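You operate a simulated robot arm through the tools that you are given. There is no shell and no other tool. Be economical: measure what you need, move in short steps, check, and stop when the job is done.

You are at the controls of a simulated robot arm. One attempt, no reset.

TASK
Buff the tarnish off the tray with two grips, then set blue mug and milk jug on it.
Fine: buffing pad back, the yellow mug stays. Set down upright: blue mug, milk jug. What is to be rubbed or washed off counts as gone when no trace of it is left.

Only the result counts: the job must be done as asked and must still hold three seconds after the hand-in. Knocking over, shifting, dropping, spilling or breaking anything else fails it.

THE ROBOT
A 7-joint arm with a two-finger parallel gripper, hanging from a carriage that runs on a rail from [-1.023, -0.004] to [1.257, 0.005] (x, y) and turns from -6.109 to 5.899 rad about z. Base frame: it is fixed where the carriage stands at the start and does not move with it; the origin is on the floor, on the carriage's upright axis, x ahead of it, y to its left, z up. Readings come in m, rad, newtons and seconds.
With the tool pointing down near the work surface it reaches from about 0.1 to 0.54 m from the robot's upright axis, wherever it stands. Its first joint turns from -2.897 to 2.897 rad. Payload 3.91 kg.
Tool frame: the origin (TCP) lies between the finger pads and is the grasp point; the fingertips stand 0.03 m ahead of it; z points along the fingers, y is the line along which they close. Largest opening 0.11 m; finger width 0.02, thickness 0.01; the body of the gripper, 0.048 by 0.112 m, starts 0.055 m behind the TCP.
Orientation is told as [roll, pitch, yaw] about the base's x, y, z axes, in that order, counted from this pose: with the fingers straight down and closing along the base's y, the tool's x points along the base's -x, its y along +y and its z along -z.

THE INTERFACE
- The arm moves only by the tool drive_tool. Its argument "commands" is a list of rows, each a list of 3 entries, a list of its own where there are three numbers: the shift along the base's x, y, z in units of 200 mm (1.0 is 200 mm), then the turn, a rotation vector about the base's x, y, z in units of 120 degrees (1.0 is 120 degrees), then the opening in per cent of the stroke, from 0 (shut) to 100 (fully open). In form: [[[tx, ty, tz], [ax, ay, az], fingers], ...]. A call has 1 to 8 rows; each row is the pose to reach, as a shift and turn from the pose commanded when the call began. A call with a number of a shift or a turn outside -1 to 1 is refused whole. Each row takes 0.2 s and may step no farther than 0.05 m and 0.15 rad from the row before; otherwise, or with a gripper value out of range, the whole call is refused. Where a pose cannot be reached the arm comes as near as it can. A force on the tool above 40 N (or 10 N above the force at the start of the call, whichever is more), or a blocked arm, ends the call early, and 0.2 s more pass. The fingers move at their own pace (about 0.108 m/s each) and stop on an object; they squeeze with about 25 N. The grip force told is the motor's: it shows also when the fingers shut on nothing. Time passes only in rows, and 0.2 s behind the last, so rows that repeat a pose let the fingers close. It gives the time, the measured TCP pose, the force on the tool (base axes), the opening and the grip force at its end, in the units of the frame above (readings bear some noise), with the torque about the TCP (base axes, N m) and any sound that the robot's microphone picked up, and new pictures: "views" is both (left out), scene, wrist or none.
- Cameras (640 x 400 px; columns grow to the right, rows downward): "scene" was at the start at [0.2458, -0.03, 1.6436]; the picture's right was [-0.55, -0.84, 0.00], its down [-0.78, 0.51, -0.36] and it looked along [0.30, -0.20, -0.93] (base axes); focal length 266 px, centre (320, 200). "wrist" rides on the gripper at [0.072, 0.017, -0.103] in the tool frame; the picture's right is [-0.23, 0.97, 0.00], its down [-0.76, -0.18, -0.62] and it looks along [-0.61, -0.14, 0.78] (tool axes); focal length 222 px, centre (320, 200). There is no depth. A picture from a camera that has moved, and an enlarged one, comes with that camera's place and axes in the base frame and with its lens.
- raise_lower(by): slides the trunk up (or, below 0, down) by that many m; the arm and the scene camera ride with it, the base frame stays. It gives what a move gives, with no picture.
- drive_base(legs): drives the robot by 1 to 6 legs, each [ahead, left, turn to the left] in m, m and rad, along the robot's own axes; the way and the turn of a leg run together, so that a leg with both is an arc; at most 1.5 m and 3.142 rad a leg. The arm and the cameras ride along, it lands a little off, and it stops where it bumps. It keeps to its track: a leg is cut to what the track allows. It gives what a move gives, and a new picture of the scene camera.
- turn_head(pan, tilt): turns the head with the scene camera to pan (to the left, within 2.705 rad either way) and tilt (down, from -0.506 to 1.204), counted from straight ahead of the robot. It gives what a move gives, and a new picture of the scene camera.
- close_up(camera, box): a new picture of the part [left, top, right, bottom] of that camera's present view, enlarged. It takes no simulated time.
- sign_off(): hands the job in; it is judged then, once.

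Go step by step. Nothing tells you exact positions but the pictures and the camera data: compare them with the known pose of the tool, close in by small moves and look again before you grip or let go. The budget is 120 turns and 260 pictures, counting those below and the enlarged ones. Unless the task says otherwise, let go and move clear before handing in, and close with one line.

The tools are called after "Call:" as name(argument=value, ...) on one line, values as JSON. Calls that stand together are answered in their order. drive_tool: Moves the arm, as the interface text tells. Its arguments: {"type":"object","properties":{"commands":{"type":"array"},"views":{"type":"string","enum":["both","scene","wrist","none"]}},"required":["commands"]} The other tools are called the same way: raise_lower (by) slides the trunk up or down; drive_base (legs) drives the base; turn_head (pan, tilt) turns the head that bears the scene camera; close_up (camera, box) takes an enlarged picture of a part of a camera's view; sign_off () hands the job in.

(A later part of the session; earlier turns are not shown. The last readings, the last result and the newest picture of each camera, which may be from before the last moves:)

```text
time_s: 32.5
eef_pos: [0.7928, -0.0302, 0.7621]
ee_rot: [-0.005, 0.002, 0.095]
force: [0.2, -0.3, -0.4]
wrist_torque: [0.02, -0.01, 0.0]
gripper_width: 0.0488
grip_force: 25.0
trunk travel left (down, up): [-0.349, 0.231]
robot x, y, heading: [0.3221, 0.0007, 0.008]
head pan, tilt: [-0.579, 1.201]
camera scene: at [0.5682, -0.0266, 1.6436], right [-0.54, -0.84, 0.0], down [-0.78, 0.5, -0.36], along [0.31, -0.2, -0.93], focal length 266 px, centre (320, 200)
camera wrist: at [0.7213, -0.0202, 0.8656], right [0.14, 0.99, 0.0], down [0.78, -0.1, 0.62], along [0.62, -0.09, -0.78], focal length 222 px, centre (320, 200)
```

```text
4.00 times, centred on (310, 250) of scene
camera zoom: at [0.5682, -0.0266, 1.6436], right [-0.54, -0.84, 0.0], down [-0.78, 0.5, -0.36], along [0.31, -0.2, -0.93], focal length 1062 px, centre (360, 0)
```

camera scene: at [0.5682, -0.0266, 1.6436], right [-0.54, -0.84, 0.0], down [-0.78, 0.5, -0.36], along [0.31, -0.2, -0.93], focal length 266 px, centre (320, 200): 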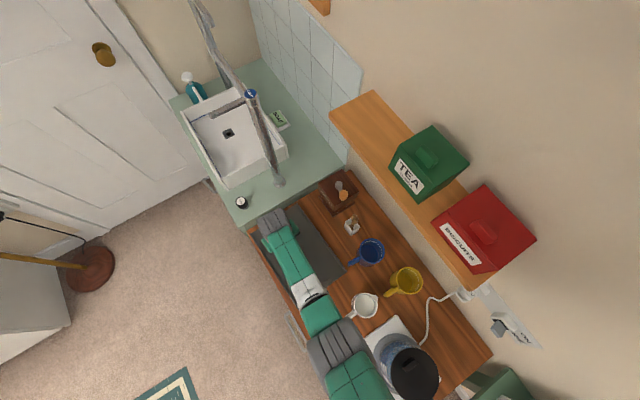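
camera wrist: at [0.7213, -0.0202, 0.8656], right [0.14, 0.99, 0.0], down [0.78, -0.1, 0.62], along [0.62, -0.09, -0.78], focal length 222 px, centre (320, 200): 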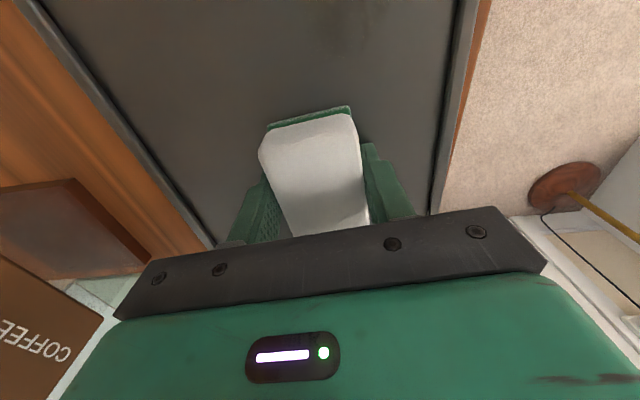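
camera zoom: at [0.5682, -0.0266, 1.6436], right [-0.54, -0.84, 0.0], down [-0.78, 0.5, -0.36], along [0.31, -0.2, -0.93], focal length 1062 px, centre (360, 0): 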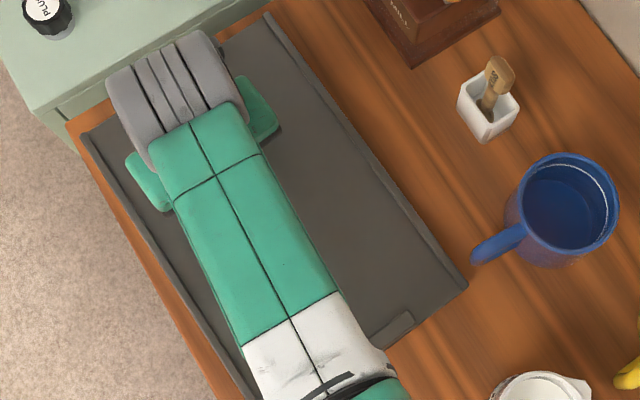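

Only faint residue near (0.72, -0.005). Another firm -x stroke all the way.

Call:
drive_tool(commands=[[[-0.03, 0.01, -0.005], [0, 0, 0], 20], [[-0.09, 0.03, -0.007], [0, 0, 0], 20], [[-0.15, 0.06, -0.007], [0, 0, 0], 20], [[-0.21, 0.09, -0.007], [0, 0, 0], 20], [[-0.28, 0.11, -0.006], [0, 0, 0], 20], [[-0.35, 0.13, -0.005], [0, 0, 0], 20], [[-0.42, 0.15, -0.004], [0, 0, 0], 20], [[-0.5, 0.16, -0.003], [0, 0, 0], 20]], views="none")

Call:
drive_tool(commands=[[[0, 0, 0.03], [0, 0, 0], 20], [[0.2, 0.03, 0.05], [0, 0, 0], 20], [[0.44, 0.03, 0.05], [0, 0, 0], 20], [[0.5, 0.03, 0.05], [0, 0, 0], 20]], views="wrist")

Call:
close_up(camera="wrist", box=[200, 0, 440, 150])

```text
time_s: 34.3
eef_pos: [0.6946, 0.0018, 0.7631]
ee_rot: [-0.003, 0.0, 0.094]
force: [4.4, -0.6, 11.7]
wrist_torque: [0.18, -0.01, -0.09]
gripper_width: 0.0489
grip_force: 25.2
trunk travel left (down, up): [-0.349, 0.231]
robot x, y, heading: [0.3233, 0.0018, 0.012]
head pan, tilt: [-0.579, 1.201]
```

```text
time_s: 35.3
eef_pos: [0.796, 0.0061, 0.7723]
ee_rot: [-0.001, 0.001, 0.094]
force: [-0.4, 0.3, 0.9]
wrist_torque: [-0.01, 0.0, -0.02]
gripper_width: 0.0491
grip_force: 24.9
trunk travel left (down, up): [-0.349, 0.231]
robot x, y, heading: [0.3257, 0.0008, 0.015]
head pan, tilt: [-0.579, 1.201]
camera wrist: at [0.7225, 0.0166, 0.8752], right [0.14, 0.99, 0.0], down [0.78, -0.1, 0.62], along [0.62, -0.09, -0.78], focal length 222 px, centre (320, 200)
```

wrist: 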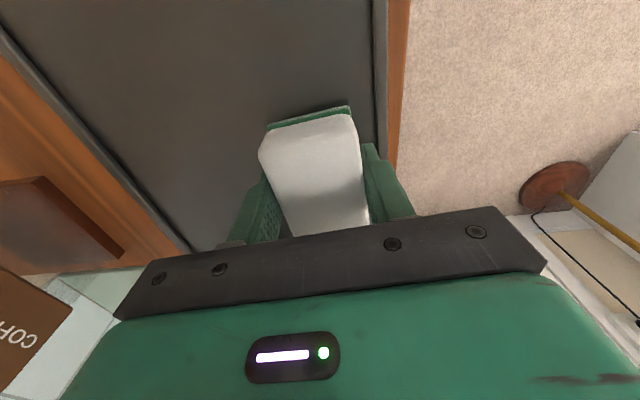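

```text
2.67 times, centred on (320, 75) of wrist
camera zoom: at [0.7225, 0.0166, 0.8752], right [0.14, 0.99, 0.0], down [0.78, -0.1, 0.62], along [0.62, -0.09, -0.78], focal length 592 px, centre (320, 533)
```

zoom: 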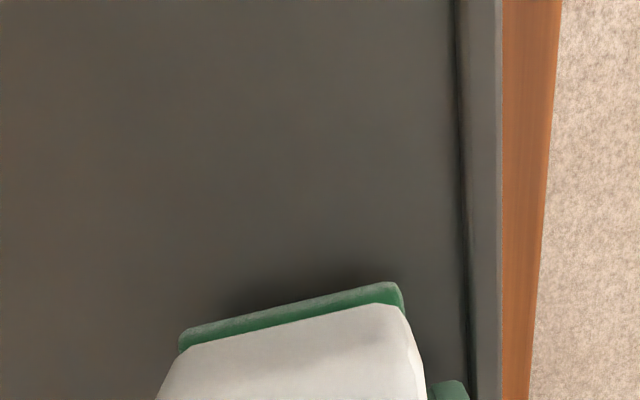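

That zone looks clean. Lift and pull back to view the whole tray.

Call:
drive_tool(commands=[[[0, 0.05, 0.2], [0, 0, 0], 20], [[-0.1, 0.2, 0.4], [0, 0, 0], 20], [[-0.2, 0.4, 0.5], [0, 0, 0], 20], [[-0.3, 0.6, 0.5], [0, 0, 0], 20], [[-0.4, 0.8, 0.5], [0, 0, 0], 20], [[-0.5, 0.95, 0.5], [0, 0, 0], 20]])

Call:
close_up(camera="scene", box=[235, 200, 395, 300])

```text
refused: row 2 steps farther than a row can; nothing moved
```

```text
4.00 times, centred on (315, 250) of scene
camera zoom: at [0.5683, -0.0266, 1.6436], right [-0.54, -0.84, 0.0], down [-0.78, 0.5, -0.36], along [0.31, -0.2, -0.93], focal length 1062 px, centre (340, 0)
```

zoom: 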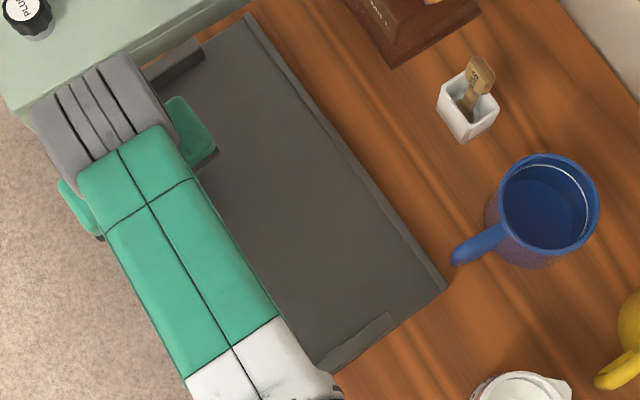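

Call:
drive_tool(commands=[[[0, 0.05, 0.15], [0, 0, 0], 20], [[-0.05, 0.15, 0.3], [0, 0, 0], 20], [[-0.1, 0.3, 0.42], [0, 0, 0], 20], [[-0.2, 0.5, 0.45], [0, 0, 0], 20], [[-0.3, 0.7, 0.45], [0, 0, 0], 20], [[-0.45, 0.85, 0.45], [0, 0, 0], 20]])

Call:
close_up(camera="scene", box=[235, 200, 395, 300])

```text
time_s: 36.7
eef_pos: [0.7022, 0.1777, 0.8627]
ee_rot: [-0.005, 0.002, 0.094]
force: [0.2, -0.5, -0.8]
wrist_torque: [0.05, 0.03, -0.01]
gripper_width: 0.0492
grip_force: 24.9
trunk travel left (down, up): [-0.349, 0.231]
robot x, y, heading: [0.321, 0.0031, 0.008]
head pan, tilt: [-0.579, 1.201]
camera scene: at [0.5682, -0.0266, 1.6436], right [-0.54, -0.84, 0.0], down [-0.78, 0.5, -0.36], along [0.31, -0.2, -0.93], focal length 266 px, centre (320, 200)
camera wrist: at [0.6299, 0.1883, 0.9664], right [0.14, 0.99, 0.0], down [0.78, -0.1, 0.62], along [0.62, -0.09, -0.78], focal length 222 px, centre (320, 200)
```

scene: 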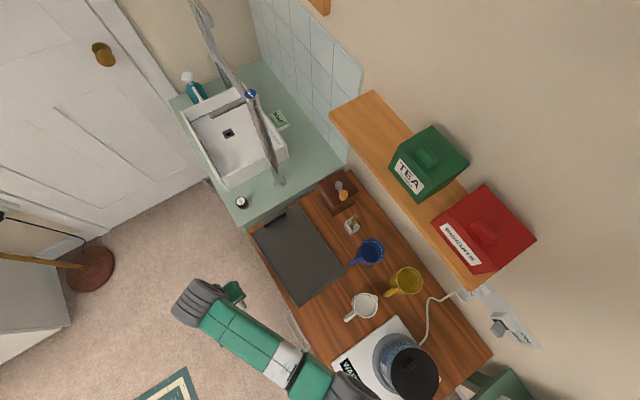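
wrist: 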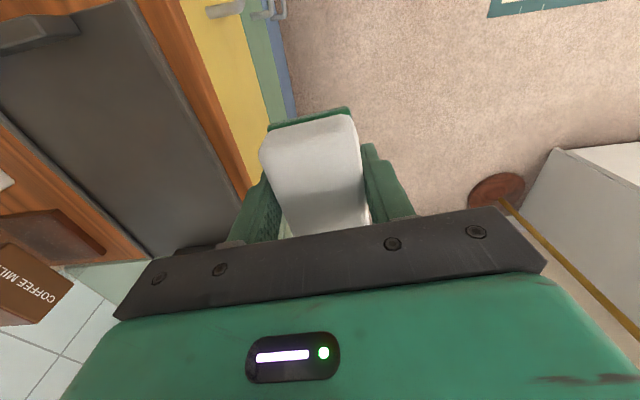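

```text
4.00 times, centred on (315, 250) of scene
camera zoom: at [0.5682, -0.0266, 1.6436], right [-0.54, -0.84, 0.0], down [-0.78, 0.5, -0.36], along [0.31, -0.2, -0.93], focal length 1062 px, centre (340, 0)
```

zoom: 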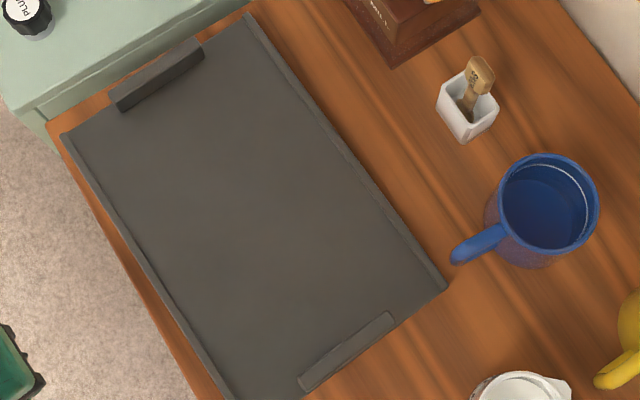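

The stain appears gone; zooming harder to check for any trace.

Call:
close_up(camera="scene", box=[260, 220, 324, 260])

Call:
close_up(camera="wrist", box=[0, 0, 256, 160])

Call:
close_up(camera="scene", box=[265, 245, 345, 295])

```text
10.00 times, centred on (292, 240) of scene
camera zoom: at [0.5682, -0.0266, 1.6436], right [-0.54, -0.84, 0.0], down [-0.78, 0.5, -0.36], along [0.31, -0.2, -0.93], focal length 2656 px, centre (600, -200)
```

zoom: 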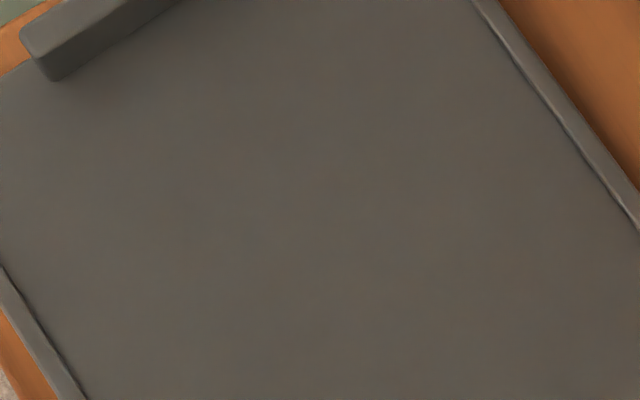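

```text
2.50 times, centred on (128, 80) of wrist
camera zoom: at [0.6299, 0.1883, 0.9664], right [0.14, 0.99, 0.0], down [0.78, -0.1, 0.62], along [0.62, -0.09, -0.78], focal length 555 px, centre (800, 500)
```

zoom: 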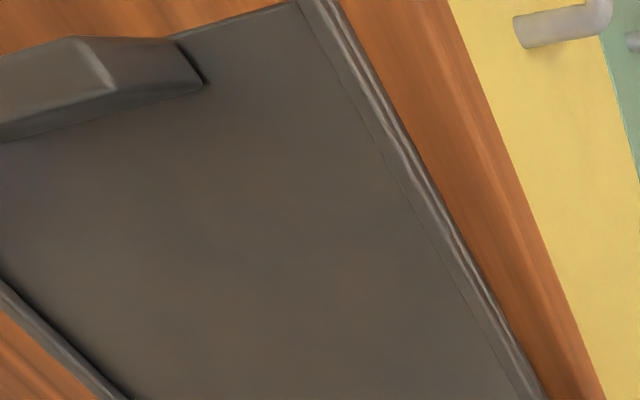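

```text
8.00 times, centred on (305, 270) of scene
camera zoom: at [0.5682, -0.0266, 1.6436], right [-0.54, -0.84, 0.0], down [-0.78, 0.5, -0.36], along [0.31, -0.2, -0.93], focal length 2124 px, centre (440, -360)
```

zoom: 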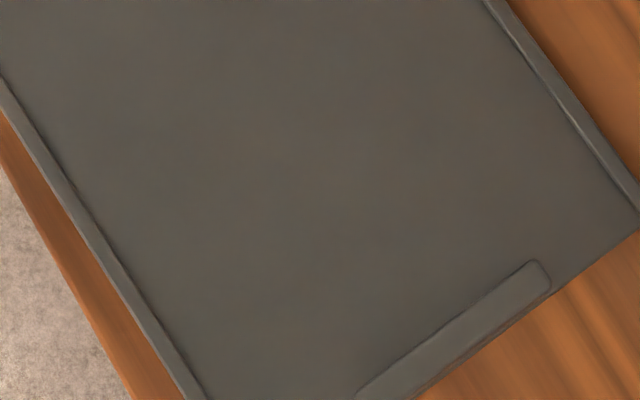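

It looks clean, but as no trace may remain I'll add a couple of insurance strokes, especially at the far (+x) end.

Call:
drive_tool(commands=[[[0.1, -0.2, -0.02], [0, 0, 0], 20], [[0.2, -0.4, -0.05], [0, 0, 0], 20], [[0.3, -0.6, -0.1], [0, 0, 0], 20], [[0.4, -0.8, -0.15], [0, 0, 0], 20], [[0.5, -0.95, -0.25], [0, 0, 0], 20], [[0.54, -1.0, -0.42], [0, 0, 0], 20], [[0.54, -1.0, -0.48], [0, 0, 0], 20], [[0.54, -1.0, -0.49], [0, 0, 0], 20]], views="none")

```text
time_s: 38.5
eef_pos: [0.8118, -0.0242, 0.7632]
ee_rot: [-0.004, 0.002, 0.094]
force: [0.0, -0.7, -0.3]
wrist_torque: [0.0, -0.04, 0.01]
gripper_width: 0.0489
grip_force: 24.9
trunk travel left (down, up): [-0.349, 0.231]
robot x, y, heading: [0.3228, -0.0002, 0.011]
head pan, tilt: [-0.579, 1.201]
```

Call:
drive_tool(commands=[[[-0.03, -0.03, -0.007], [0, 0, 0], 20], [[-0.09, -0.06, -0.012], [0, 0, 0], 20], [[-0.16, -0.06, -0.013], [0, 0, 0], 20], [[-0.23, -0.04, -0.013], [0, 0, 0], 20], [[-0.31, -0.02, -0.012], [0, 0, 0], 20], [[-0.4, 0.0, -0.011], [0, 0, 0], 20], [[-0.5, 0.02, -0.01], [0, 0, 0], 20], [[-0.58, 0.03, -0.009], [0, 0, 0], 20]], views="none")

Call:
drive_tool(commands=[[[0, 0, 0.03], [0, 0, 0], 20], [[0.22, 0.08, 0.05], [0, 0, 0], 20], [[0.44, 0.1, 0.05], [0, 0, 0], 20], [[0.54, 0.1, 0.03], [0, 0, 0], 20], [[0.54, 0.1, 0.01], [0, 0, 0], 20], [[0.54, 0.1, 0.003], [0, 0, 0], 20]], views="none")

```text
time_s: 40.3
eef_pos: [0.6985, -0.0171, 0.7621]
ee_rot: [-0.004, -0.003, 0.094]
force: [4.8, 0.2, 18.0]
wrist_torque: [0.11, 0.09, -0.03]
gripper_width: 0.0492
grip_force: 24.9
trunk travel left (down, up): [-0.349, 0.231]
robot x, y, heading: [0.3173, 0.0026, 0.006]
head pan, tilt: [-0.579, 1.201]
```

```text
time_s: 41.7
eef_pos: [0.8034, 0.0031, 0.7628]
ee_rot: [-0.003, 0.0, 0.094]
force: [0.2, -0.6, -0.2]
wrist_torque: [0.03, -0.01, 0.02]
gripper_width: 0.0493
grip_force: 25.0
trunk travel left (down, up): [-0.349, 0.231]
robot x, y, heading: [0.3217, 0.0006, 0.008]
head pan, tilt: [-0.579, 1.201]
```

Call:
drive_tool(commands=[[[-0.03, 0, -0.007], [0, 0, 0], 20], [[-0.09, 0, -0.011], [0, 0, 0], 20], [[-0.16, 0, -0.012], [0, 0, 0], 20], [[-0.23, 0.0, -0.012], [0, 0, 0], 20], [[-0.31, 0.01, -0.011], [0, 0, 0], 20], [[-0.4, 0.02, -0.01], [0, 0, 0], 20], [[-0.5, 0.02, -0.009], [0, 0, 0], 20], [[-0.6, 0.02, -0.008], [0, 0, 0], 20]], views="none")

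Call:
drive_tool(commands=[[[0, 0, 0.05], [0, 0, 0], 20], [[0, 0.02, 0.25], [0, 0, 0], 20], [[0, 0.05, 0.45], [0, 0, 0], 20], [[0, 0.25, 0.5], [0, 0, 0], 20], [[0, 0.45, 0.5], [0, 0, 0], 20], [[0, 0.65, 0.5], [0, 0, 0], 20], [[0, 0.85, 0.5], [0, 0, 0], 20]], views="scene")

Call:
close_up(camera="scene", box=[235, 200, 395, 300])

```text
time_s: 43.5
eef_pos: [0.6868, 0.0066, 0.7612]
ee_rot: [-0.003, -0.002, 0.094]
force: [6.7, -0.3, 23.6]
wrist_torque: [0.09, -0.18, 0.0]
gripper_width: 0.0491
grip_force: 24.9
trunk travel left (down, up): [-0.349, 0.231]
robot x, y, heading: [0.32, 0.0029, 0.011]
head pan, tilt: [-0.579, 1.201]
```

```text
time_s: 45.1
eef_pos: [0.6794, 0.179, 0.862]
ee_rot: [-0.005, 0.002, 0.091]
force: [-0.9, -1.1, -1.3]
wrist_torque: [0.04, 0.02, -0.02]
gripper_width: 0.0491
grip_force: 25.0
trunk travel left (down, up): [-0.349, 0.231]
robot x, y, heading: [0.3215, 0.0031, 0.011]
head pan, tilt: [-0.579, 1.201]
camera scene: at [0.5682, -0.0267, 1.6436], right [-0.54, -0.84, 0.0], down [-0.78, 0.5, -0.36], along [0.31, -0.2, -0.93], focal length 266 px, centre (320, 200)
```

scene: 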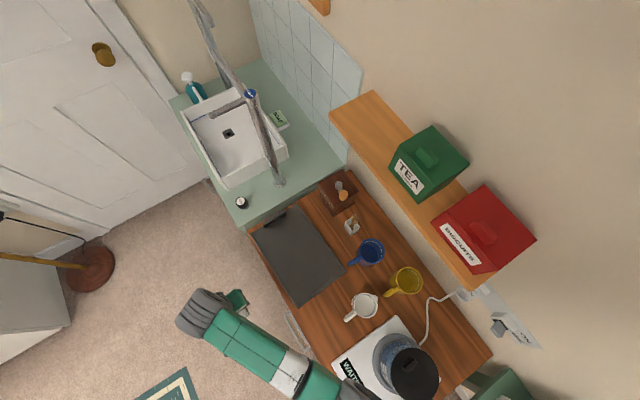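

```text
4.00 times, centred on (315, 250) of scene
camera zoom: at [0.5682, -0.0267, 1.6436], right [-0.54, -0.84, 0.0], down [-0.78, 0.5, -0.36], along [0.31, -0.2, -0.93], focal length 1062 px, centre (340, 0)
```

zoom: 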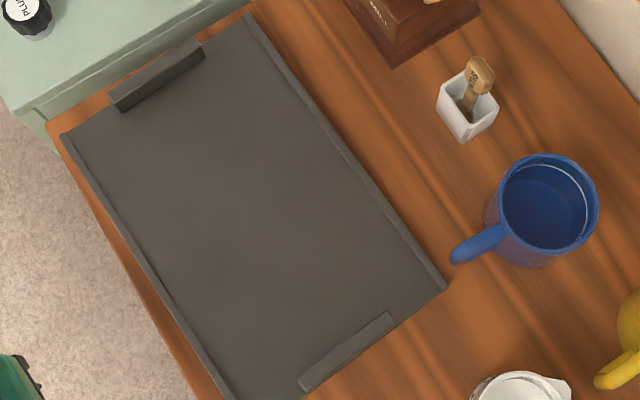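

Tray is spotless and unmoved. Now drive back and return the pad to its original place.

Call:
drive_base(legs=[[-0.2, 0, 0]])

```text
time_s: 46.7
eef_pos: [0.4784, 0.1804, 0.8624]
ee_rot: [-0.001, 0.001, 0.096]
force: [-0.3, -0.5, -0.3]
wrist_torque: [-0.04, -0.03, 0.03]
gripper_width: 0.0491
grip_force: 25.0
trunk travel left (down, up): [-0.349, 0.231]
robot x, y, heading: [0.1224, 0.0004, 0.012]
head pan, tilt: [-0.579, 1.201]
camera scene: at [0.3661, -0.0262, 1.6436], right [-0.54, -0.84, 0.0], down [-0.79, 0.5, -0.36], along [0.31, -0.19, -0.93], focal length 266 px, centre (320, 200)
```

scene: 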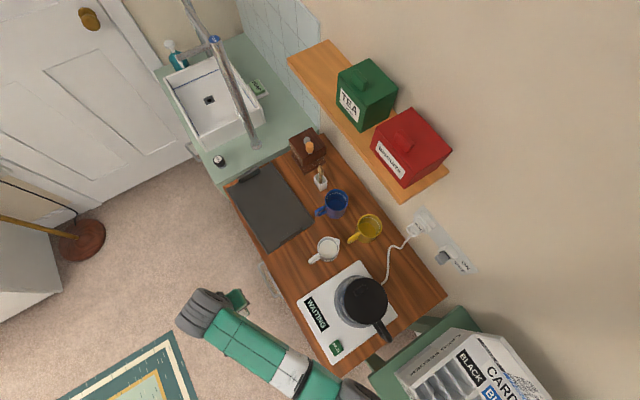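

Call:
drive_tool(commands=[[[0.01, -0.2, 0], [0, 0, 0], 20], [[0.03, -0.4, 0], [0, 0, 0], 20], [[0.05, -0.6, -0.05], [0, 0, 0], 20], [[0.06, -0.75, -0.15], [0, 0, 0], 20], [[0.06, -0.87, -0.3], [0, 0, 0], 20], [[0.06, -0.87, -0.43], [0, 0, 0], 20], [[0.06, -0.87, -0.49], [0, 0, 0], 20], [[0.06, -0.87, -0.51], [0, 0, 0], 20]], views="wrist")

```text
time_s: 48.5
eef_pos: [0.4879, 0.0066, 0.7596]
ee_rot: [-0.002, 0.002, 0.097]
force: [-0.3, 0.3, -1.2]
wrist_torque: [0.02, 0.0, 0.02]
gripper_width: 0.0489
grip_force: 24.6
trunk travel left (down, up): [-0.349, 0.231]
robot x, y, heading: [0.1175, -0.0022, 0.011]
head pan, tilt: [-0.579, 1.201]
camera wrist: at [0.4166, 0.0159, 0.8626], right [0.13, 0.99, 0.0], down [0.78, -0.1, 0.62], along [0.62, -0.08, -0.78], focal length 222 px, centre (320, 200)
```

wrist: 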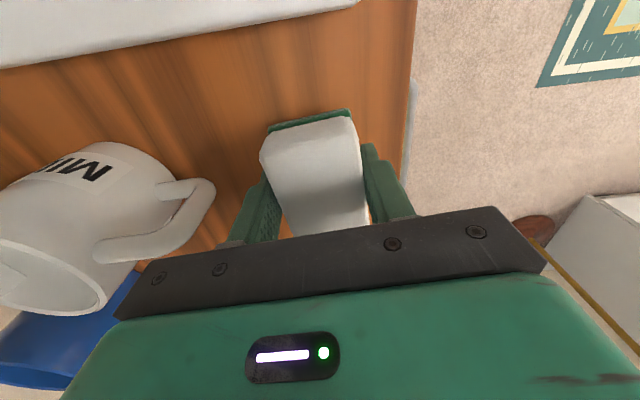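

Lower the last few millimetres to contact.

Call:
drive_tool(commands=[[[0.01, -0.003, -0.01], [0, 0, 0], 20], [[0.01, -0.003, -0.017], [0, 0, 0], 20], [[0.01, -0.003, -0.022], [0, 0, 0], 20]], views="none")

```text
time_s: 49.3
eef_pos: [0.4918, 0.0055, 0.7555]
ee_rot: [-0.003, 0.002, 0.098]
force: [-0.6, 0.2, -0.2]
wrist_torque: [-0.03, 0.04, -0.01]
gripper_width: 0.0493
grip_force: 24.2
trunk travel left (down, up): [-0.349, 0.231]
robot x, y, heading: [0.1203, -0.0021, 0.018]
head pan, tilt: [-0.579, 1.201]
```

Call:
drive_tool(commands=[[[0, 0, -0.004], [0, 0, 0], 20], [[0, 0, -0.008], [0, 0, 0], 20]], views="none")

```text
time_s: 49.9
eef_pos: [0.4937, 0.0056, 0.7557]
ee_rot: [-0.003, 0.002, 0.098]
force: [-0.4, -0.6, -0.4]
wrist_torque: [-0.01, 0.03, 0.02]
gripper_width: 0.049
grip_force: 25.2
trunk travel left (down, up): [-0.349, 0.231]
robot x, y, heading: [0.117, -0.0022, 0.016]
head pan, tilt: [-0.579, 1.201]
```

Call:
drive_tool(commands=[[[-0.008, 0, -0.005], [0, 0, 0], 20], [[-0.008, 0, -0.01], [0, 0, 0], 20], [[-0.008, 0, -0.01], [0, 0, 0], 20]], views="none")

```text
time_s: 50.7
eef_pos: [0.49, 0.0051, 0.7533]
ee_rot: [-0.005, 0.002, 0.096]
force: [-0.4, 0.5, 0.5]
wrist_torque: [0.01, 0.0, 0.0]
gripper_width: 0.0493
grip_force: 24.9
trunk travel left (down, up): [-0.349, 0.231]
robot x, y, heading: [0.1226, 0.0034, 0.017]
head pan, tilt: [-0.579, 1.201]
```

Call:
drive_tool(commands=[[[0, 0, -0.005], [0, 0, 0], 20], [[0, 0, -0.005], [0, 0, 0], 46], [[0, 0, -0.003], [0, 0, 0], 60], [[0, 0, -0.003], [0, 0, 0], 75], [[0, 0, -0.003], [0, 0, 0], 75]], views="wrist")

```text
time_s: 51.9
eef_pos: [0.4902, 0.0052, 0.7518]
ee_rot: [-0.002, 0.002, 0.099]
force: [-0.5, 0.3, -0.5]
wrist_torque: [0.01, -0.01, -0.03]
gripper_width: 0.0824
grip_force: 0.0
trunk travel left (down, up): [-0.349, 0.231]
robot x, y, heading: [0.1214, 0.0033, 0.01]
head pan, tilt: [-0.579, 1.201]
camera wrist: at [0.418, 0.0147, 0.8545], right [0.13, 0.99, 0.0], down [0.78, -0.1, 0.62], along [0.62, -0.08, -0.78], focal length 222 px, centre (320, 200)
```

wrist: 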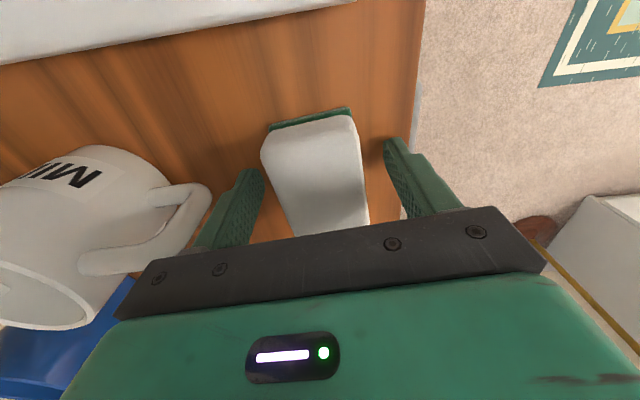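

Pad is back in place. Rise straight up and begin turning the tool to yaw -90° so the fingers close along x (clear of the handles).

Call:
drive_tool(commands=[[[0, 0, 0.2], [0, 0, 0], 75], [[0, 0, 0.45], [0, 0, 0], 75], [[0, 0, 0.7], [0, 0, 0], 75], [[0, 0, 0.9], [0, 0, -0.07], 75], [[0, 0, 0.9], [0, 0, -0.14], 100], [[0, 0, 0.9], [0, 0, -0.21], 100], [[0, 0, 0.9], [0, 0, -0.28], 100], [[0, 0, 0.9], [0, 0, -0.35], 100]], views="none")

Call:
drive_tool(commands=[[[0, 0, 0], [0, 0, -0.07], 100], [[0, 0, 0], [0, 0, -0.14], 100], [[0, 0, 0], [0, 0, -0.21], 100], [[0, 0, 0], [0, 0, -0.28], 100], [[0, 0, 0], [0, 0, -0.35], 100], [[0, -0.2, 0], [0, 0, -0.42], 100], [[0, -0.4, 0], [0, 0, -0.445], 100], [[0, -0.4, 0], [0, 0, -0.445], 100]])

```text
time_s: 53.7
eef_pos: [0.489, 0.0049, 0.9318]
ee_rot: [-0.003, 0.002, -0.637]
force: [0.0, -1.1, 0.3]
wrist_torque: [0.01, 0.0, 0.0]
gripper_width: 0.1099
grip_force: 0.2
trunk travel left (down, up): [-0.349, 0.231]
robot x, y, heading: [0.1176, 0.0003, 0.013]
head pan, tilt: [-0.579, 1.201]
```

```text
time_s: 55.5
eef_pos: [0.4897, -0.0751, 0.9315]
ee_rot: [-0.002, 0.003, -1.566]
force: [0.1, -1.1, 0.1]
wrist_torque: [0.01, -0.01, -0.01]
gripper_width: 0.1099
grip_force: 0.0
trunk travel left (down, up): [-0.349, 0.231]
robot x, y, heading: [0.124, -0.0004, 0.01]
head pan, tilt: [-0.579, 1.201]
camera scene: at [0.3661, -0.0263, 1.6436], right [-0.54, -0.84, 0.0], down [-0.79, 0.5, -0.36], along [0.31, -0.19, -0.93], focal length 266 px, centre (320, 200)
camera wrist: at [0.5078, -0.0033, 1.0348], right [0.97, -0.22, 0.0], down [-0.17, -0.76, 0.62], along [-0.14, -0.61, -0.78], focal length 222 px, centre (320, 200)
```

scene: 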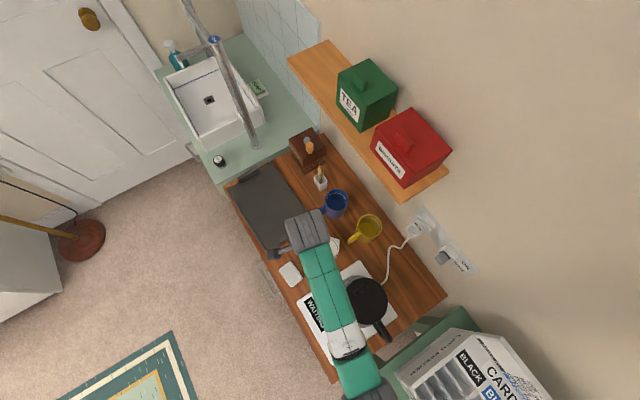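
wrist: 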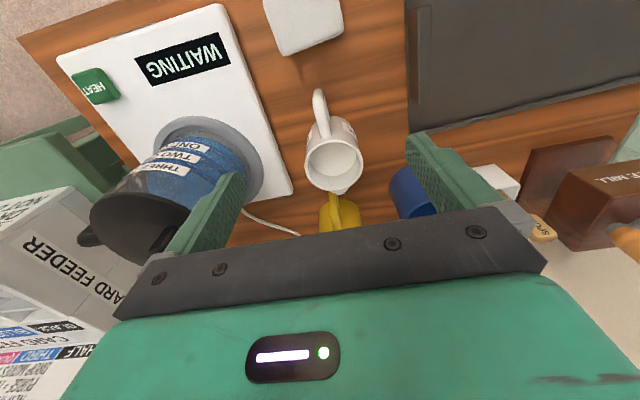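

The jug rim re-measures at (0.493, -0.135, 0.795), diameter ~0.071. Move over it, tips just above the rim.

Call:
drive_tool(commands=[[[0.005, -0.12, -0.1], [0, 0, 0], 100], [[0.01, -0.24, -0.2], [0, 0, 0], 100], [[0.016, -0.305, -0.3], [0, 0, 0], 100], [[0.016, -0.305, -0.39], [0, 0, 0], 100], [[0.016, -0.305, -0.39], [0, 0, 0], 100]])

```text
time_s: 56.7
eef_pos: [0.4932, -0.1358, 0.8527]
ee_rot: [-0.004, 0.002, -1.567]
force: [-0.3, -0.7, -0.7]
wrist_torque: [0.01, -0.03, 0.03]
gripper_width: 0.11
grip_force: 0.1
trunk travel left (down, up): [-0.349, 0.231]
robot x, y, heading: [0.1184, -0.0021, 0.016]
head pan, tilt: [-0.579, 1.201]
camera scene: at [0.3661, -0.0262, 1.6436], right [-0.54, -0.84, 0.0], down [-0.79, 0.5, -0.36], along [0.31, -0.19, -0.93], focal length 266 px, centre (320, 200)
camera wrist: at [0.5116, -0.0633, 0.956], right [0.97, -0.22, 0.0], down [-0.17, -0.76, 0.62], along [-0.14, -0.61, -0.78], focal length 222 px, centre (320, 200)
```

scene: 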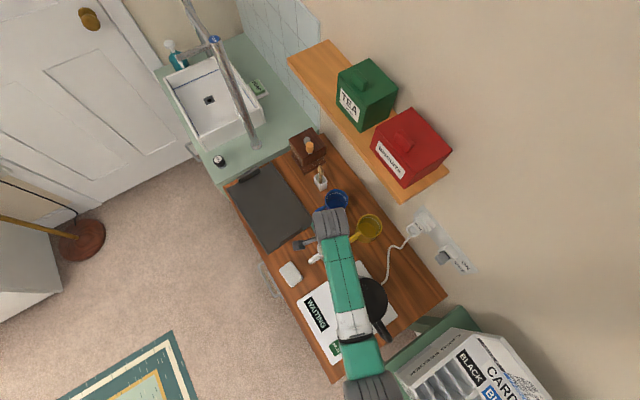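
wrist: 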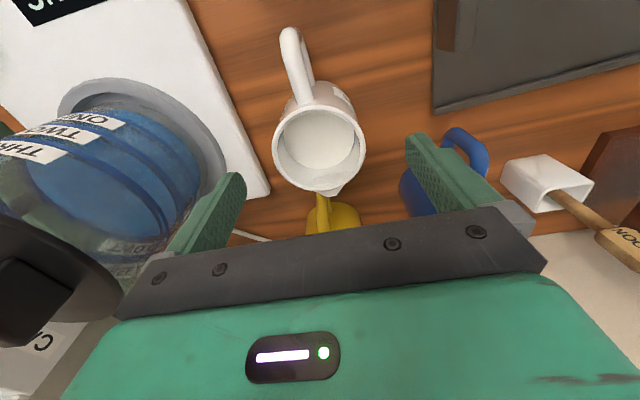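

Aligned with the jug at (0.495, -0.1345). Descend in two stages around the jug body.

Call:
drive_tool(commands=[[[0.007, 0.005, -0.1], [0, 0, 0], 100], [[0.007, 0.005, -0.2], [0, 0, 0], 100], [[0.007, 0.005, -0.2], [0, 0, 0], 100]])

Call:
close_up(camera="scene", box=[280, 190, 440, 290])

```text
time_s: 57.5
eef_pos: [0.4967, -0.1348, 0.8141]
ee_rot: [-0.001, 0.001, -1.568]
force: [0.2, 0.4, -0.3]
wrist_torque: [0.02, -0.01, 0.03]
gripper_width: 0.1098
grip_force: 0.0
trunk travel left (down, up): [-0.349, 0.231]
robot x, y, heading: [0.1186, 0.0042, 0.012]
head pan, tilt: [-0.579, 1.201]
camera scene: at [0.3661, -0.0262, 1.6436], right [-0.54, -0.84, 0.0], down [-0.79, 0.5, -0.36], along [0.31, -0.19, -0.93], focal length 266 px, centre (320, 200)
camera wrist: at [0.5137, -0.0618, 0.9176], right [0.97, -0.22, 0.0], down [-0.17, -0.76, 0.62], along [-0.14, -0.61, -0.78], focal length 222 px, centre (320, 200)
```

scene: 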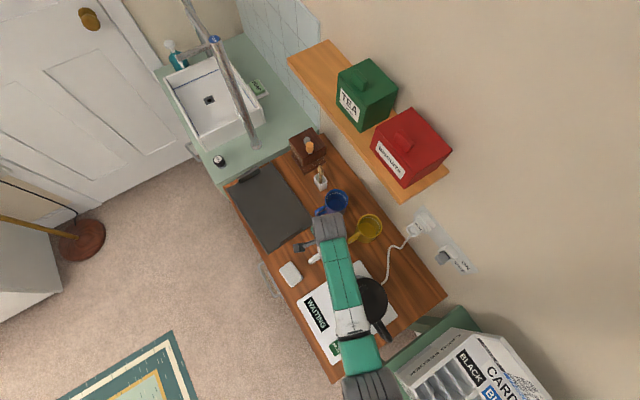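
wrist: 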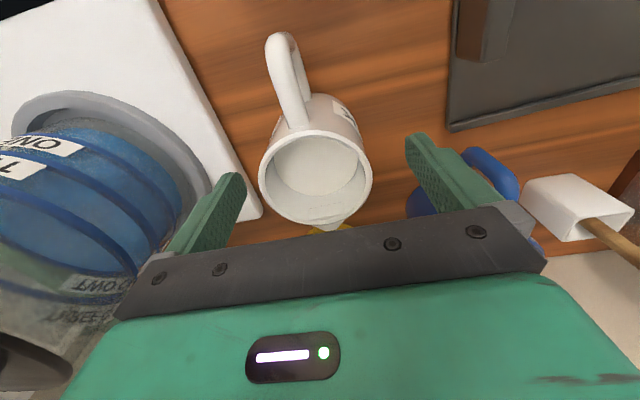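

```text
4.00 times, centred on (360, 240) of scene
camera zoom: at [0.3661, -0.0262, 1.6436], right [-0.54, -0.84, 0.0], down [-0.79, 0.5, -0.36], along [0.31, -0.19, -0.93], focal length 1062 px, centre (160, 40)
```

zoom: 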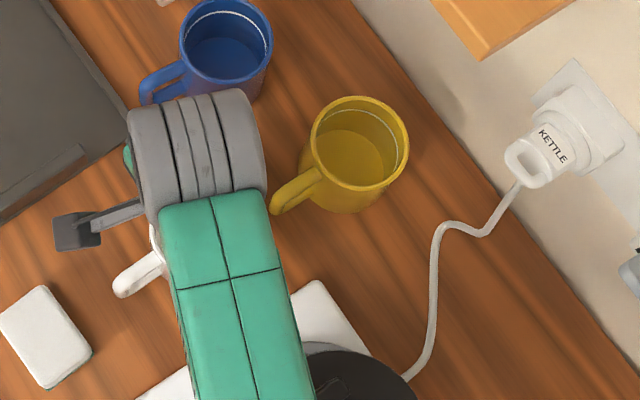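

Jug is centred between the fingers. Final descent to TCP z≈0.77.

Call:
drive_tool(commands=[[[-0.005, -0.01, -0.1], [0, 0, 0], 100], [[-0.007, -0.01, -0.21], [0, 0, 0], 100], [[-0.007, -0.01, -0.21], [0, 0, 0], 100]], views="wrist")

```text
time_s: 58.3
eef_pos: [0.4942, -0.1361, 0.772]
ee_rot: [-0.002, 0.001, -1.568]
force: [-0.8, -0.3, 0.2]
wrist_torque: [0.04, -0.02, 0.03]
gripper_width: 0.11
grip_force: 0.1
trunk travel left (down, up): [-0.349, 0.231]
robot x, y, heading: [0.1193, 0.0023, 0.02]
head pan, tilt: [-0.579, 1.201]
camera wrist: at [0.5121, -0.0636, 0.876], right [0.97, -0.22, 0.0], down [-0.17, -0.76, 0.62], along [-0.14, -0.61, -0.78], focal length 222 px, centre (320, 200)
```

wrist: 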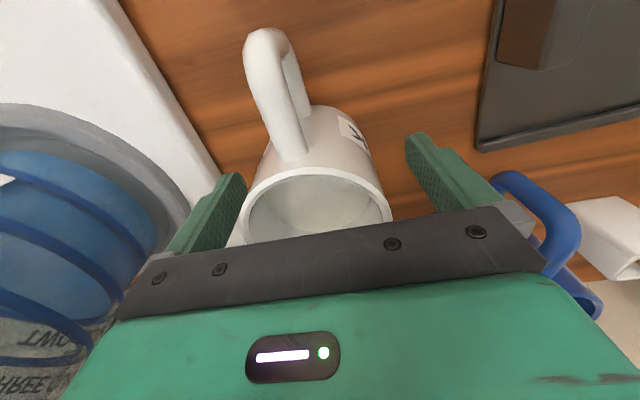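

Fingers straddle the jug. Close to grip.

Call:
drive_tool(commands=[[[0, 0, 0], [0, 0, 0], 75], [[0, 0, 0], [0, 0, 0], 45], [[0, 0, 0], [0, 0, 0], 45], [[0, 0, 0], [0, 0, 0], 45]], views="wrist")

```text
time_s: 59.3
eef_pos: [0.494, -0.1349, 0.7737]
ee_rot: [-0.005, 0.001, -1.567]
force: [0.2, 0.1, 0.4]
wrist_torque: [-0.04, -0.02, -0.05]
gripper_width: 0.0677
grip_force: 25.8
trunk travel left (down, up): [-0.349, 0.231]
robot x, y, heading: [0.1192, -0.0025, 0.023]
head pan, tilt: [-0.579, 1.201]
camera wrist: at [0.512, -0.0637, 0.8761], right [0.97, -0.22, 0.0], down [-0.17, -0.76, 0.62], along [-0.14, -0.61, -0.78], focal length 222 px, centre (320, 200)
```

wrist: 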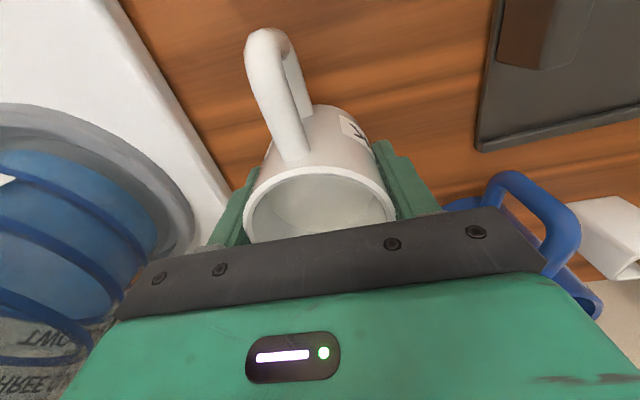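

Jug held firmly. Lift gently and shift toward y≈-0.05.

Call:
drive_tool(commands=[[[0, 0, 0.05], [0, 0, 0], 45], [[0, 0, 0.15], [0, 0, 0], 45], [[0, 0, 0.27], [0, 0, 0], 45], [[0, 0, 0.4], [0, 0, 0], 45], [[0, 0.08, 0.52], [0, 0, 0], 45], [[0, 0.2, 0.6], [0, 0, 0], 45], [[0, 0.32, 0.63], [0, 0, 0], 45], [[0, 0.4, 0.63], [0, 0, 0], 45]])

```text
time_s: 61.1
eef_pos: [0.4933, -0.0561, 0.8978]
ee_rot: [-0.004, 0.002, -1.569]
force: [0.6, -0.8, -2.5]
wrist_torque: [-0.01, 0.0, 0.03]
gripper_width: 0.0679
grip_force: 25.1
trunk travel left (down, up): [-0.349, 0.231]
robot x, y, heading: [0.1195, -0.0018, 0.013]
head pan, tilt: [-0.579, 1.201]
camera scene: at [0.366, -0.0262, 1.6435], right [-0.54, -0.84, 0.0], down [-0.79, 0.5, -0.36], along [0.31, -0.19, -0.93], focal length 266 px, centre (320, 200)
camera wrist: at [0.5109, 0.0147, 1.0002], right [0.97, -0.22, 0.0], down [-0.17, -0.76, 0.62], along [-0.14, -0.61, -0.78], focal length 222 px, centre (320, 200)
```

scene: 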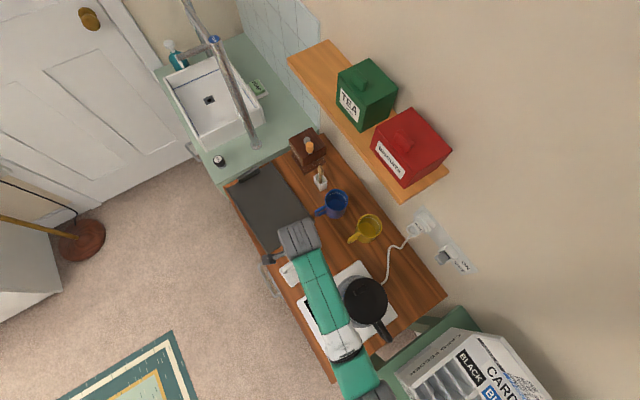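
wrist: 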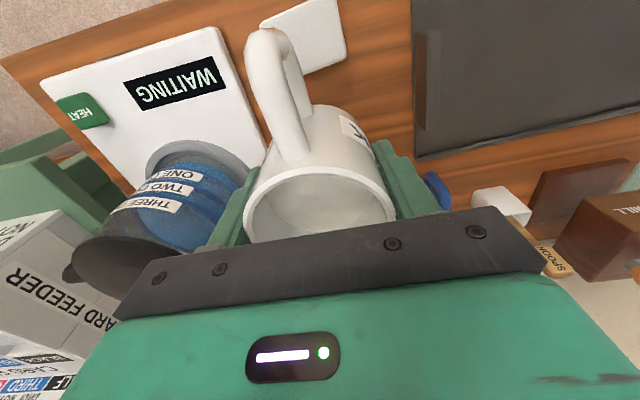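

Jug held upright. Drive 0.2 m forward toward the tray.

Call:
drive_base(legs=[[0.1, 0, 0], [0.1, 0, 0]])

```text
time_s: 62.9
eef_pos: [0.6873, -0.056, 0.8975]
ee_rot: [-0.004, 0.003, -1.566]
force: [0.2, 0.9, -4.2]
wrist_torque: [-0.02, -0.02, 0.01]
gripper_width: 0.0676
grip_force: 24.9
trunk travel left (down, up): [-0.349, 0.231]
robot x, y, heading: [0.3145, 0.0034, 0.014]
head pan, tilt: [-0.579, 1.201]
camera scene: at [0.5604, -0.0252, 1.6435], right [-0.53, -0.85, 0.0], down [-0.79, 0.5, -0.36], along [0.31, -0.19, -0.93], focal length 266 px, centre (320, 200)
```

scene: 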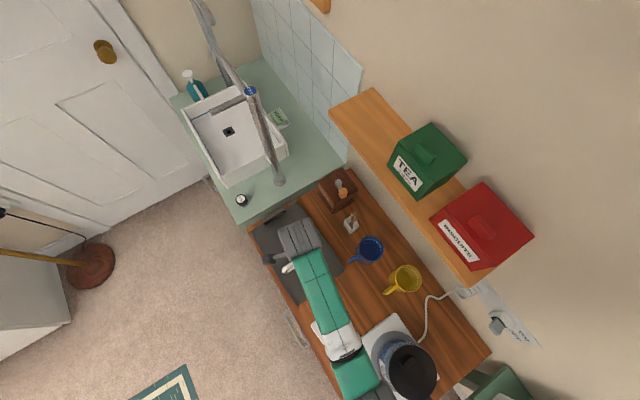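

Lower the jug toward (0.70, -0.05) on the tray.

Call:
drive_tool(commands=[[[0.02, 0.01, -0.1], [0, 0, 0], 45], [[0.04, 0.02, -0.22], [0, 0, 0], 45], [[0.063, 0.03, -0.34], [0, 0, 0], 45], [[0.063, 0.03, -0.44], [0, 0, 0], 45], [[0.063, 0.03, -0.52], [0, 0, 0], 45], [[0.063, 0.03, -0.55], [0, 0, 0], 45]])

```text
time_s: 64.3
eef_pos: [0.6989, -0.049, 0.7869]
ee_rot: [-0.003, 0.002, -1.566]
force: [0.8, -0.4, -3.2]
wrist_torque: [-0.02, -0.02, 0.02]
gripper_width: 0.0679
grip_force: 25.1
trunk travel left (down, up): [-0.349, 0.231]
robot x, y, heading: [0.3155, -0.0007, 0.012]
head pan, tilt: [-0.579, 1.201]
camera scene: at [0.5603, -0.0252, 1.6435], right [-0.53, -0.85, 0.0], down [-0.79, 0.5, -0.36], along [0.31, -0.19, -0.93], focal length 266 px, centre (320, 200)
camera wrist: at [0.7175, 0.0226, 0.8896], right [0.97, -0.22, 0.0], down [-0.17, -0.76, 0.62], along [-0.14, -0.61, -0.78], focal length 222 px, centre (320, 200)
```

scene: 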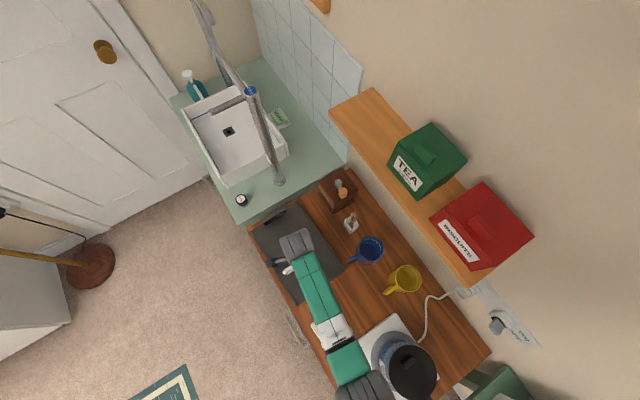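
wrist: 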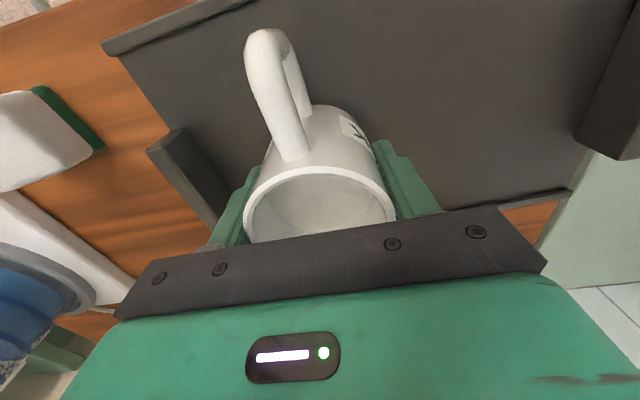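

Over the tray, clear of its handle. Lower in 1–2 mm steps to contact.

Call:
drive_tool(commands=[[[0, 0, -0.008], [0, 0, 0], 45], [[0, 0, -0.016], [0, 0, 0], 45], [[0, 0, -0.024], [0, 0, 0], 45]], views="none")

```text
time_s: 65.1
eef_pos: [0.7004, -0.0492, 0.783]
ee_rot: [-0.001, 0.0, -1.565]
force: [-5.0, -0.3, 17.1]
wrist_torque: [-0.16, -0.04, -0.16]
gripper_width: 0.0676
grip_force: 26.0
trunk travel left (down, up): [-0.349, 0.231]
robot x, y, heading: [0.3149, 0.0011, 0.014]
head pan, tilt: [-0.579, 1.201]
```

Contact (17 N). Ease up slightly and open just enough to release.

Call:
drive_tool(commands=[[[0, 0, 0.004], [0, 0, 0], 55], [[0, 0, 0.004], [0, 0, 0], 65], [[0, 0, 0.004], [0, 0, 0], 80], [[0, 0, 0.004], [0, 0, 0], 80], [[0, 0, 0.004], [0, 0, 0], 80]])

```text
time_s: 66.3
eef_pos: [0.699, -0.0504, 0.783]
ee_rot: [-0.004, 0.002, -1.564]
force: [0.0, -0.7, 0.0]
wrist_torque: [-0.01, 0.01, -0.01]
gripper_width: 0.088
grip_force: 0.0
trunk travel left (down, up): [-0.349, 0.231]
robot x, y, heading: [0.315, -0.0012, 0.016]
head pan, tilt: [-0.579, 1.201]
camera scene: at [0.5604, -0.0252, 1.6436], right [-0.53, -0.85, 0.0], down [-0.79, 0.5, -0.36], along [0.31, -0.19, -0.93], focal length 266 px, centre (320, 200)
camera wrist: at [0.7181, 0.0222, 0.8862], right [0.97, -0.22, 0.0], down [-0.17, -0.76, 0.62], along [-0.14, -0.61, -0.78], focal length 222 px, centre (320, 200)
```

scene: 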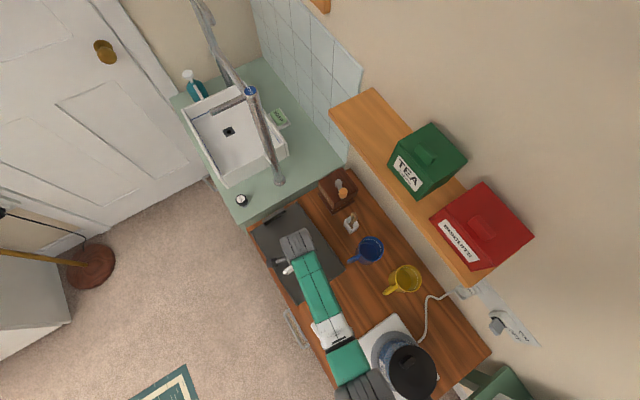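
wrist: 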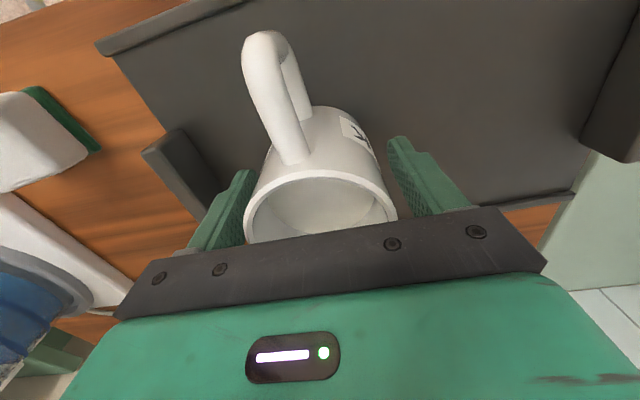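

Jug stands released on the tray. Rise straight up, then re-measure the blue mug.

Call:
drive_tool(commands=[[[0, 0, 0.1], [0, 0, 0], 80], [[0, 0, 0.25], [0, 0, 0], 80], [[0, 0, 0.45], [0, 0, 0], 80], [[0, 0, 0.6], [0, 0, 0], 100], [[-0.1, -0.05, 0.6], [0, 0, 0], 100], [[-0.25, -0.15, 0.6], [0, 0, 0], 100], [[-0.4, -0.25, 0.6], [0, 0, 0], 100], [[-0.45, -0.3, 0.6], [0, 0, 0], 100]])

Call:
close_up(camera="scene", box=[240, 190, 400, 290])

```text
time_s: 68.1
eef_pos: [0.6088, -0.1111, 0.9025]
ee_rot: [-0.004, 0.001, -1.565]
force: [-0.2, 0.2, 0.3]
wrist_torque: [0.01, 0.01, 0.0]
gripper_width: 0.1099
grip_force: 0.2
trunk travel left (down, up): [-0.349, 0.231]
robot x, y, heading: [0.3116, -0.0001, 0.008]
head pan, tilt: [-0.579, 1.201]
camera scene: at [0.5604, -0.0252, 1.6435], right [-0.53, -0.85, 0.0], down [-0.79, 0.5, -0.36], along [0.31, -0.19, -0.93], focal length 266 px, centre (320, 200)
camera wrist: at [0.6272, -0.0385, 1.0063], right [0.98, -0.22, 0.0], down [-0.17, -0.76, 0.62], along [-0.14, -0.61, -0.78], focal length 222 px, centre (320, 200)
```

scene: 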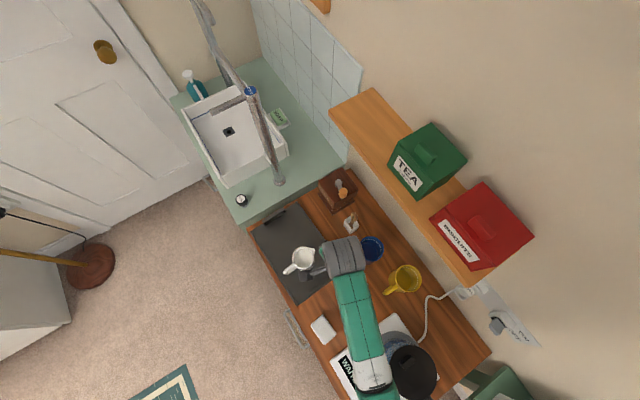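
wrist: 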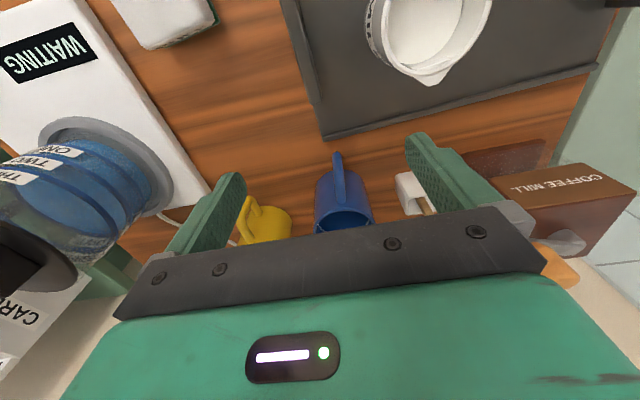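

```text
4.00 times, centred on (320, 240) of scene
camera zoom: at [0.5604, -0.0252, 1.6435], right [-0.53, -0.85, 0.0], down [-0.79, 0.5, -0.36], along [0.31, -0.19, -0.93], focal length 1062 px, centre (320, 40)
```

zoom: 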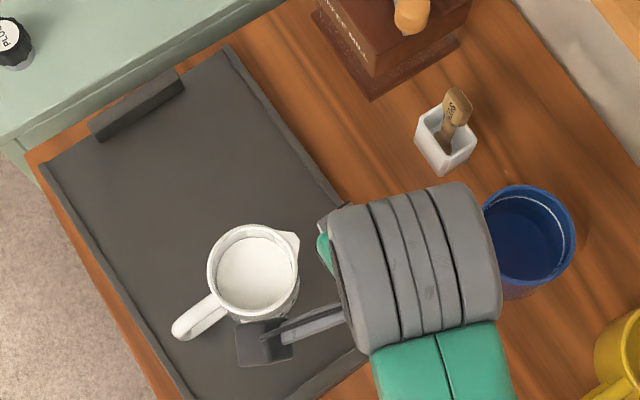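

Jug stands well on the tray. Blue mug is at about (0.611, -0.247), handle toward +y; to stay low under the shelf I'll descend at y≈-0.11 and approach horizontally.

Call:
drive_tool(commands=[[[0.015, 0, -0.15], [0, 0, 0], 100], [[0.015, 0, -0.3], [0, 0, 0], 100], [[0.015, 0, -0.45], [0, 0, 0], 100], [[0.015, 0, -0.57], [0, 0, 0], 100], [[0.015, 0, -0.57], [0, 0, 0], 100]])

```text
time_s: 69.3
eef_pos: [0.6131, -0.1105, 0.7904]
ee_rot: [-0.002, 0.001, -1.565]
force: [-0.7, -0.2, 0.3]
wrist_torque: [0.03, 0.0, 0.0]
gripper_width: 0.1099
grip_force: 0.1
trunk travel left (down, up): [-0.349, 0.231]
robot x, y, heading: [0.3151, 0.0004, 0.016]
head pan, tilt: [-0.579, 1.201]
camera scene: at [0.5604, -0.0252, 1.6436], right [-0.53, -0.85, 0.0], down [-0.79, 0.5, -0.36], along [0.31, -0.19, -0.93], focal length 266 px, centre (320, 200)
camera wrist: at [0.6308, -0.0379, 0.8924], right [0.97, -0.22, 0.0], down [-0.17, -0.76, 0.62], along [-0.14, -0.61, -0.78], focal length 222 px, centre (320, 200)
```

scene: 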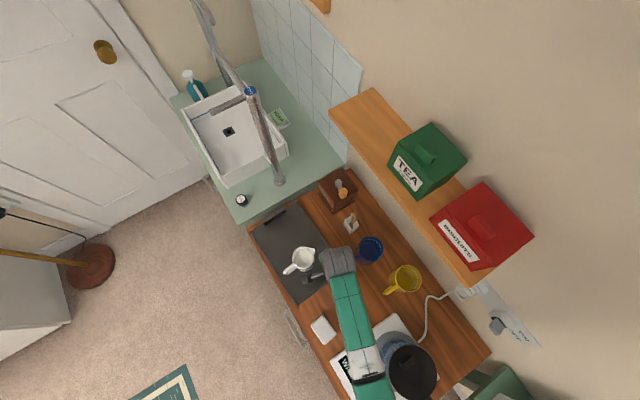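
wrist: 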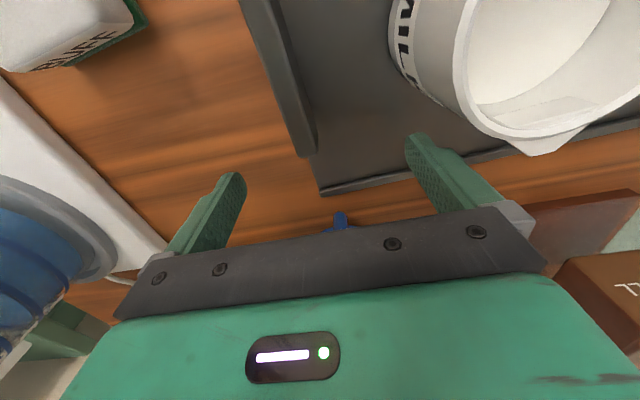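

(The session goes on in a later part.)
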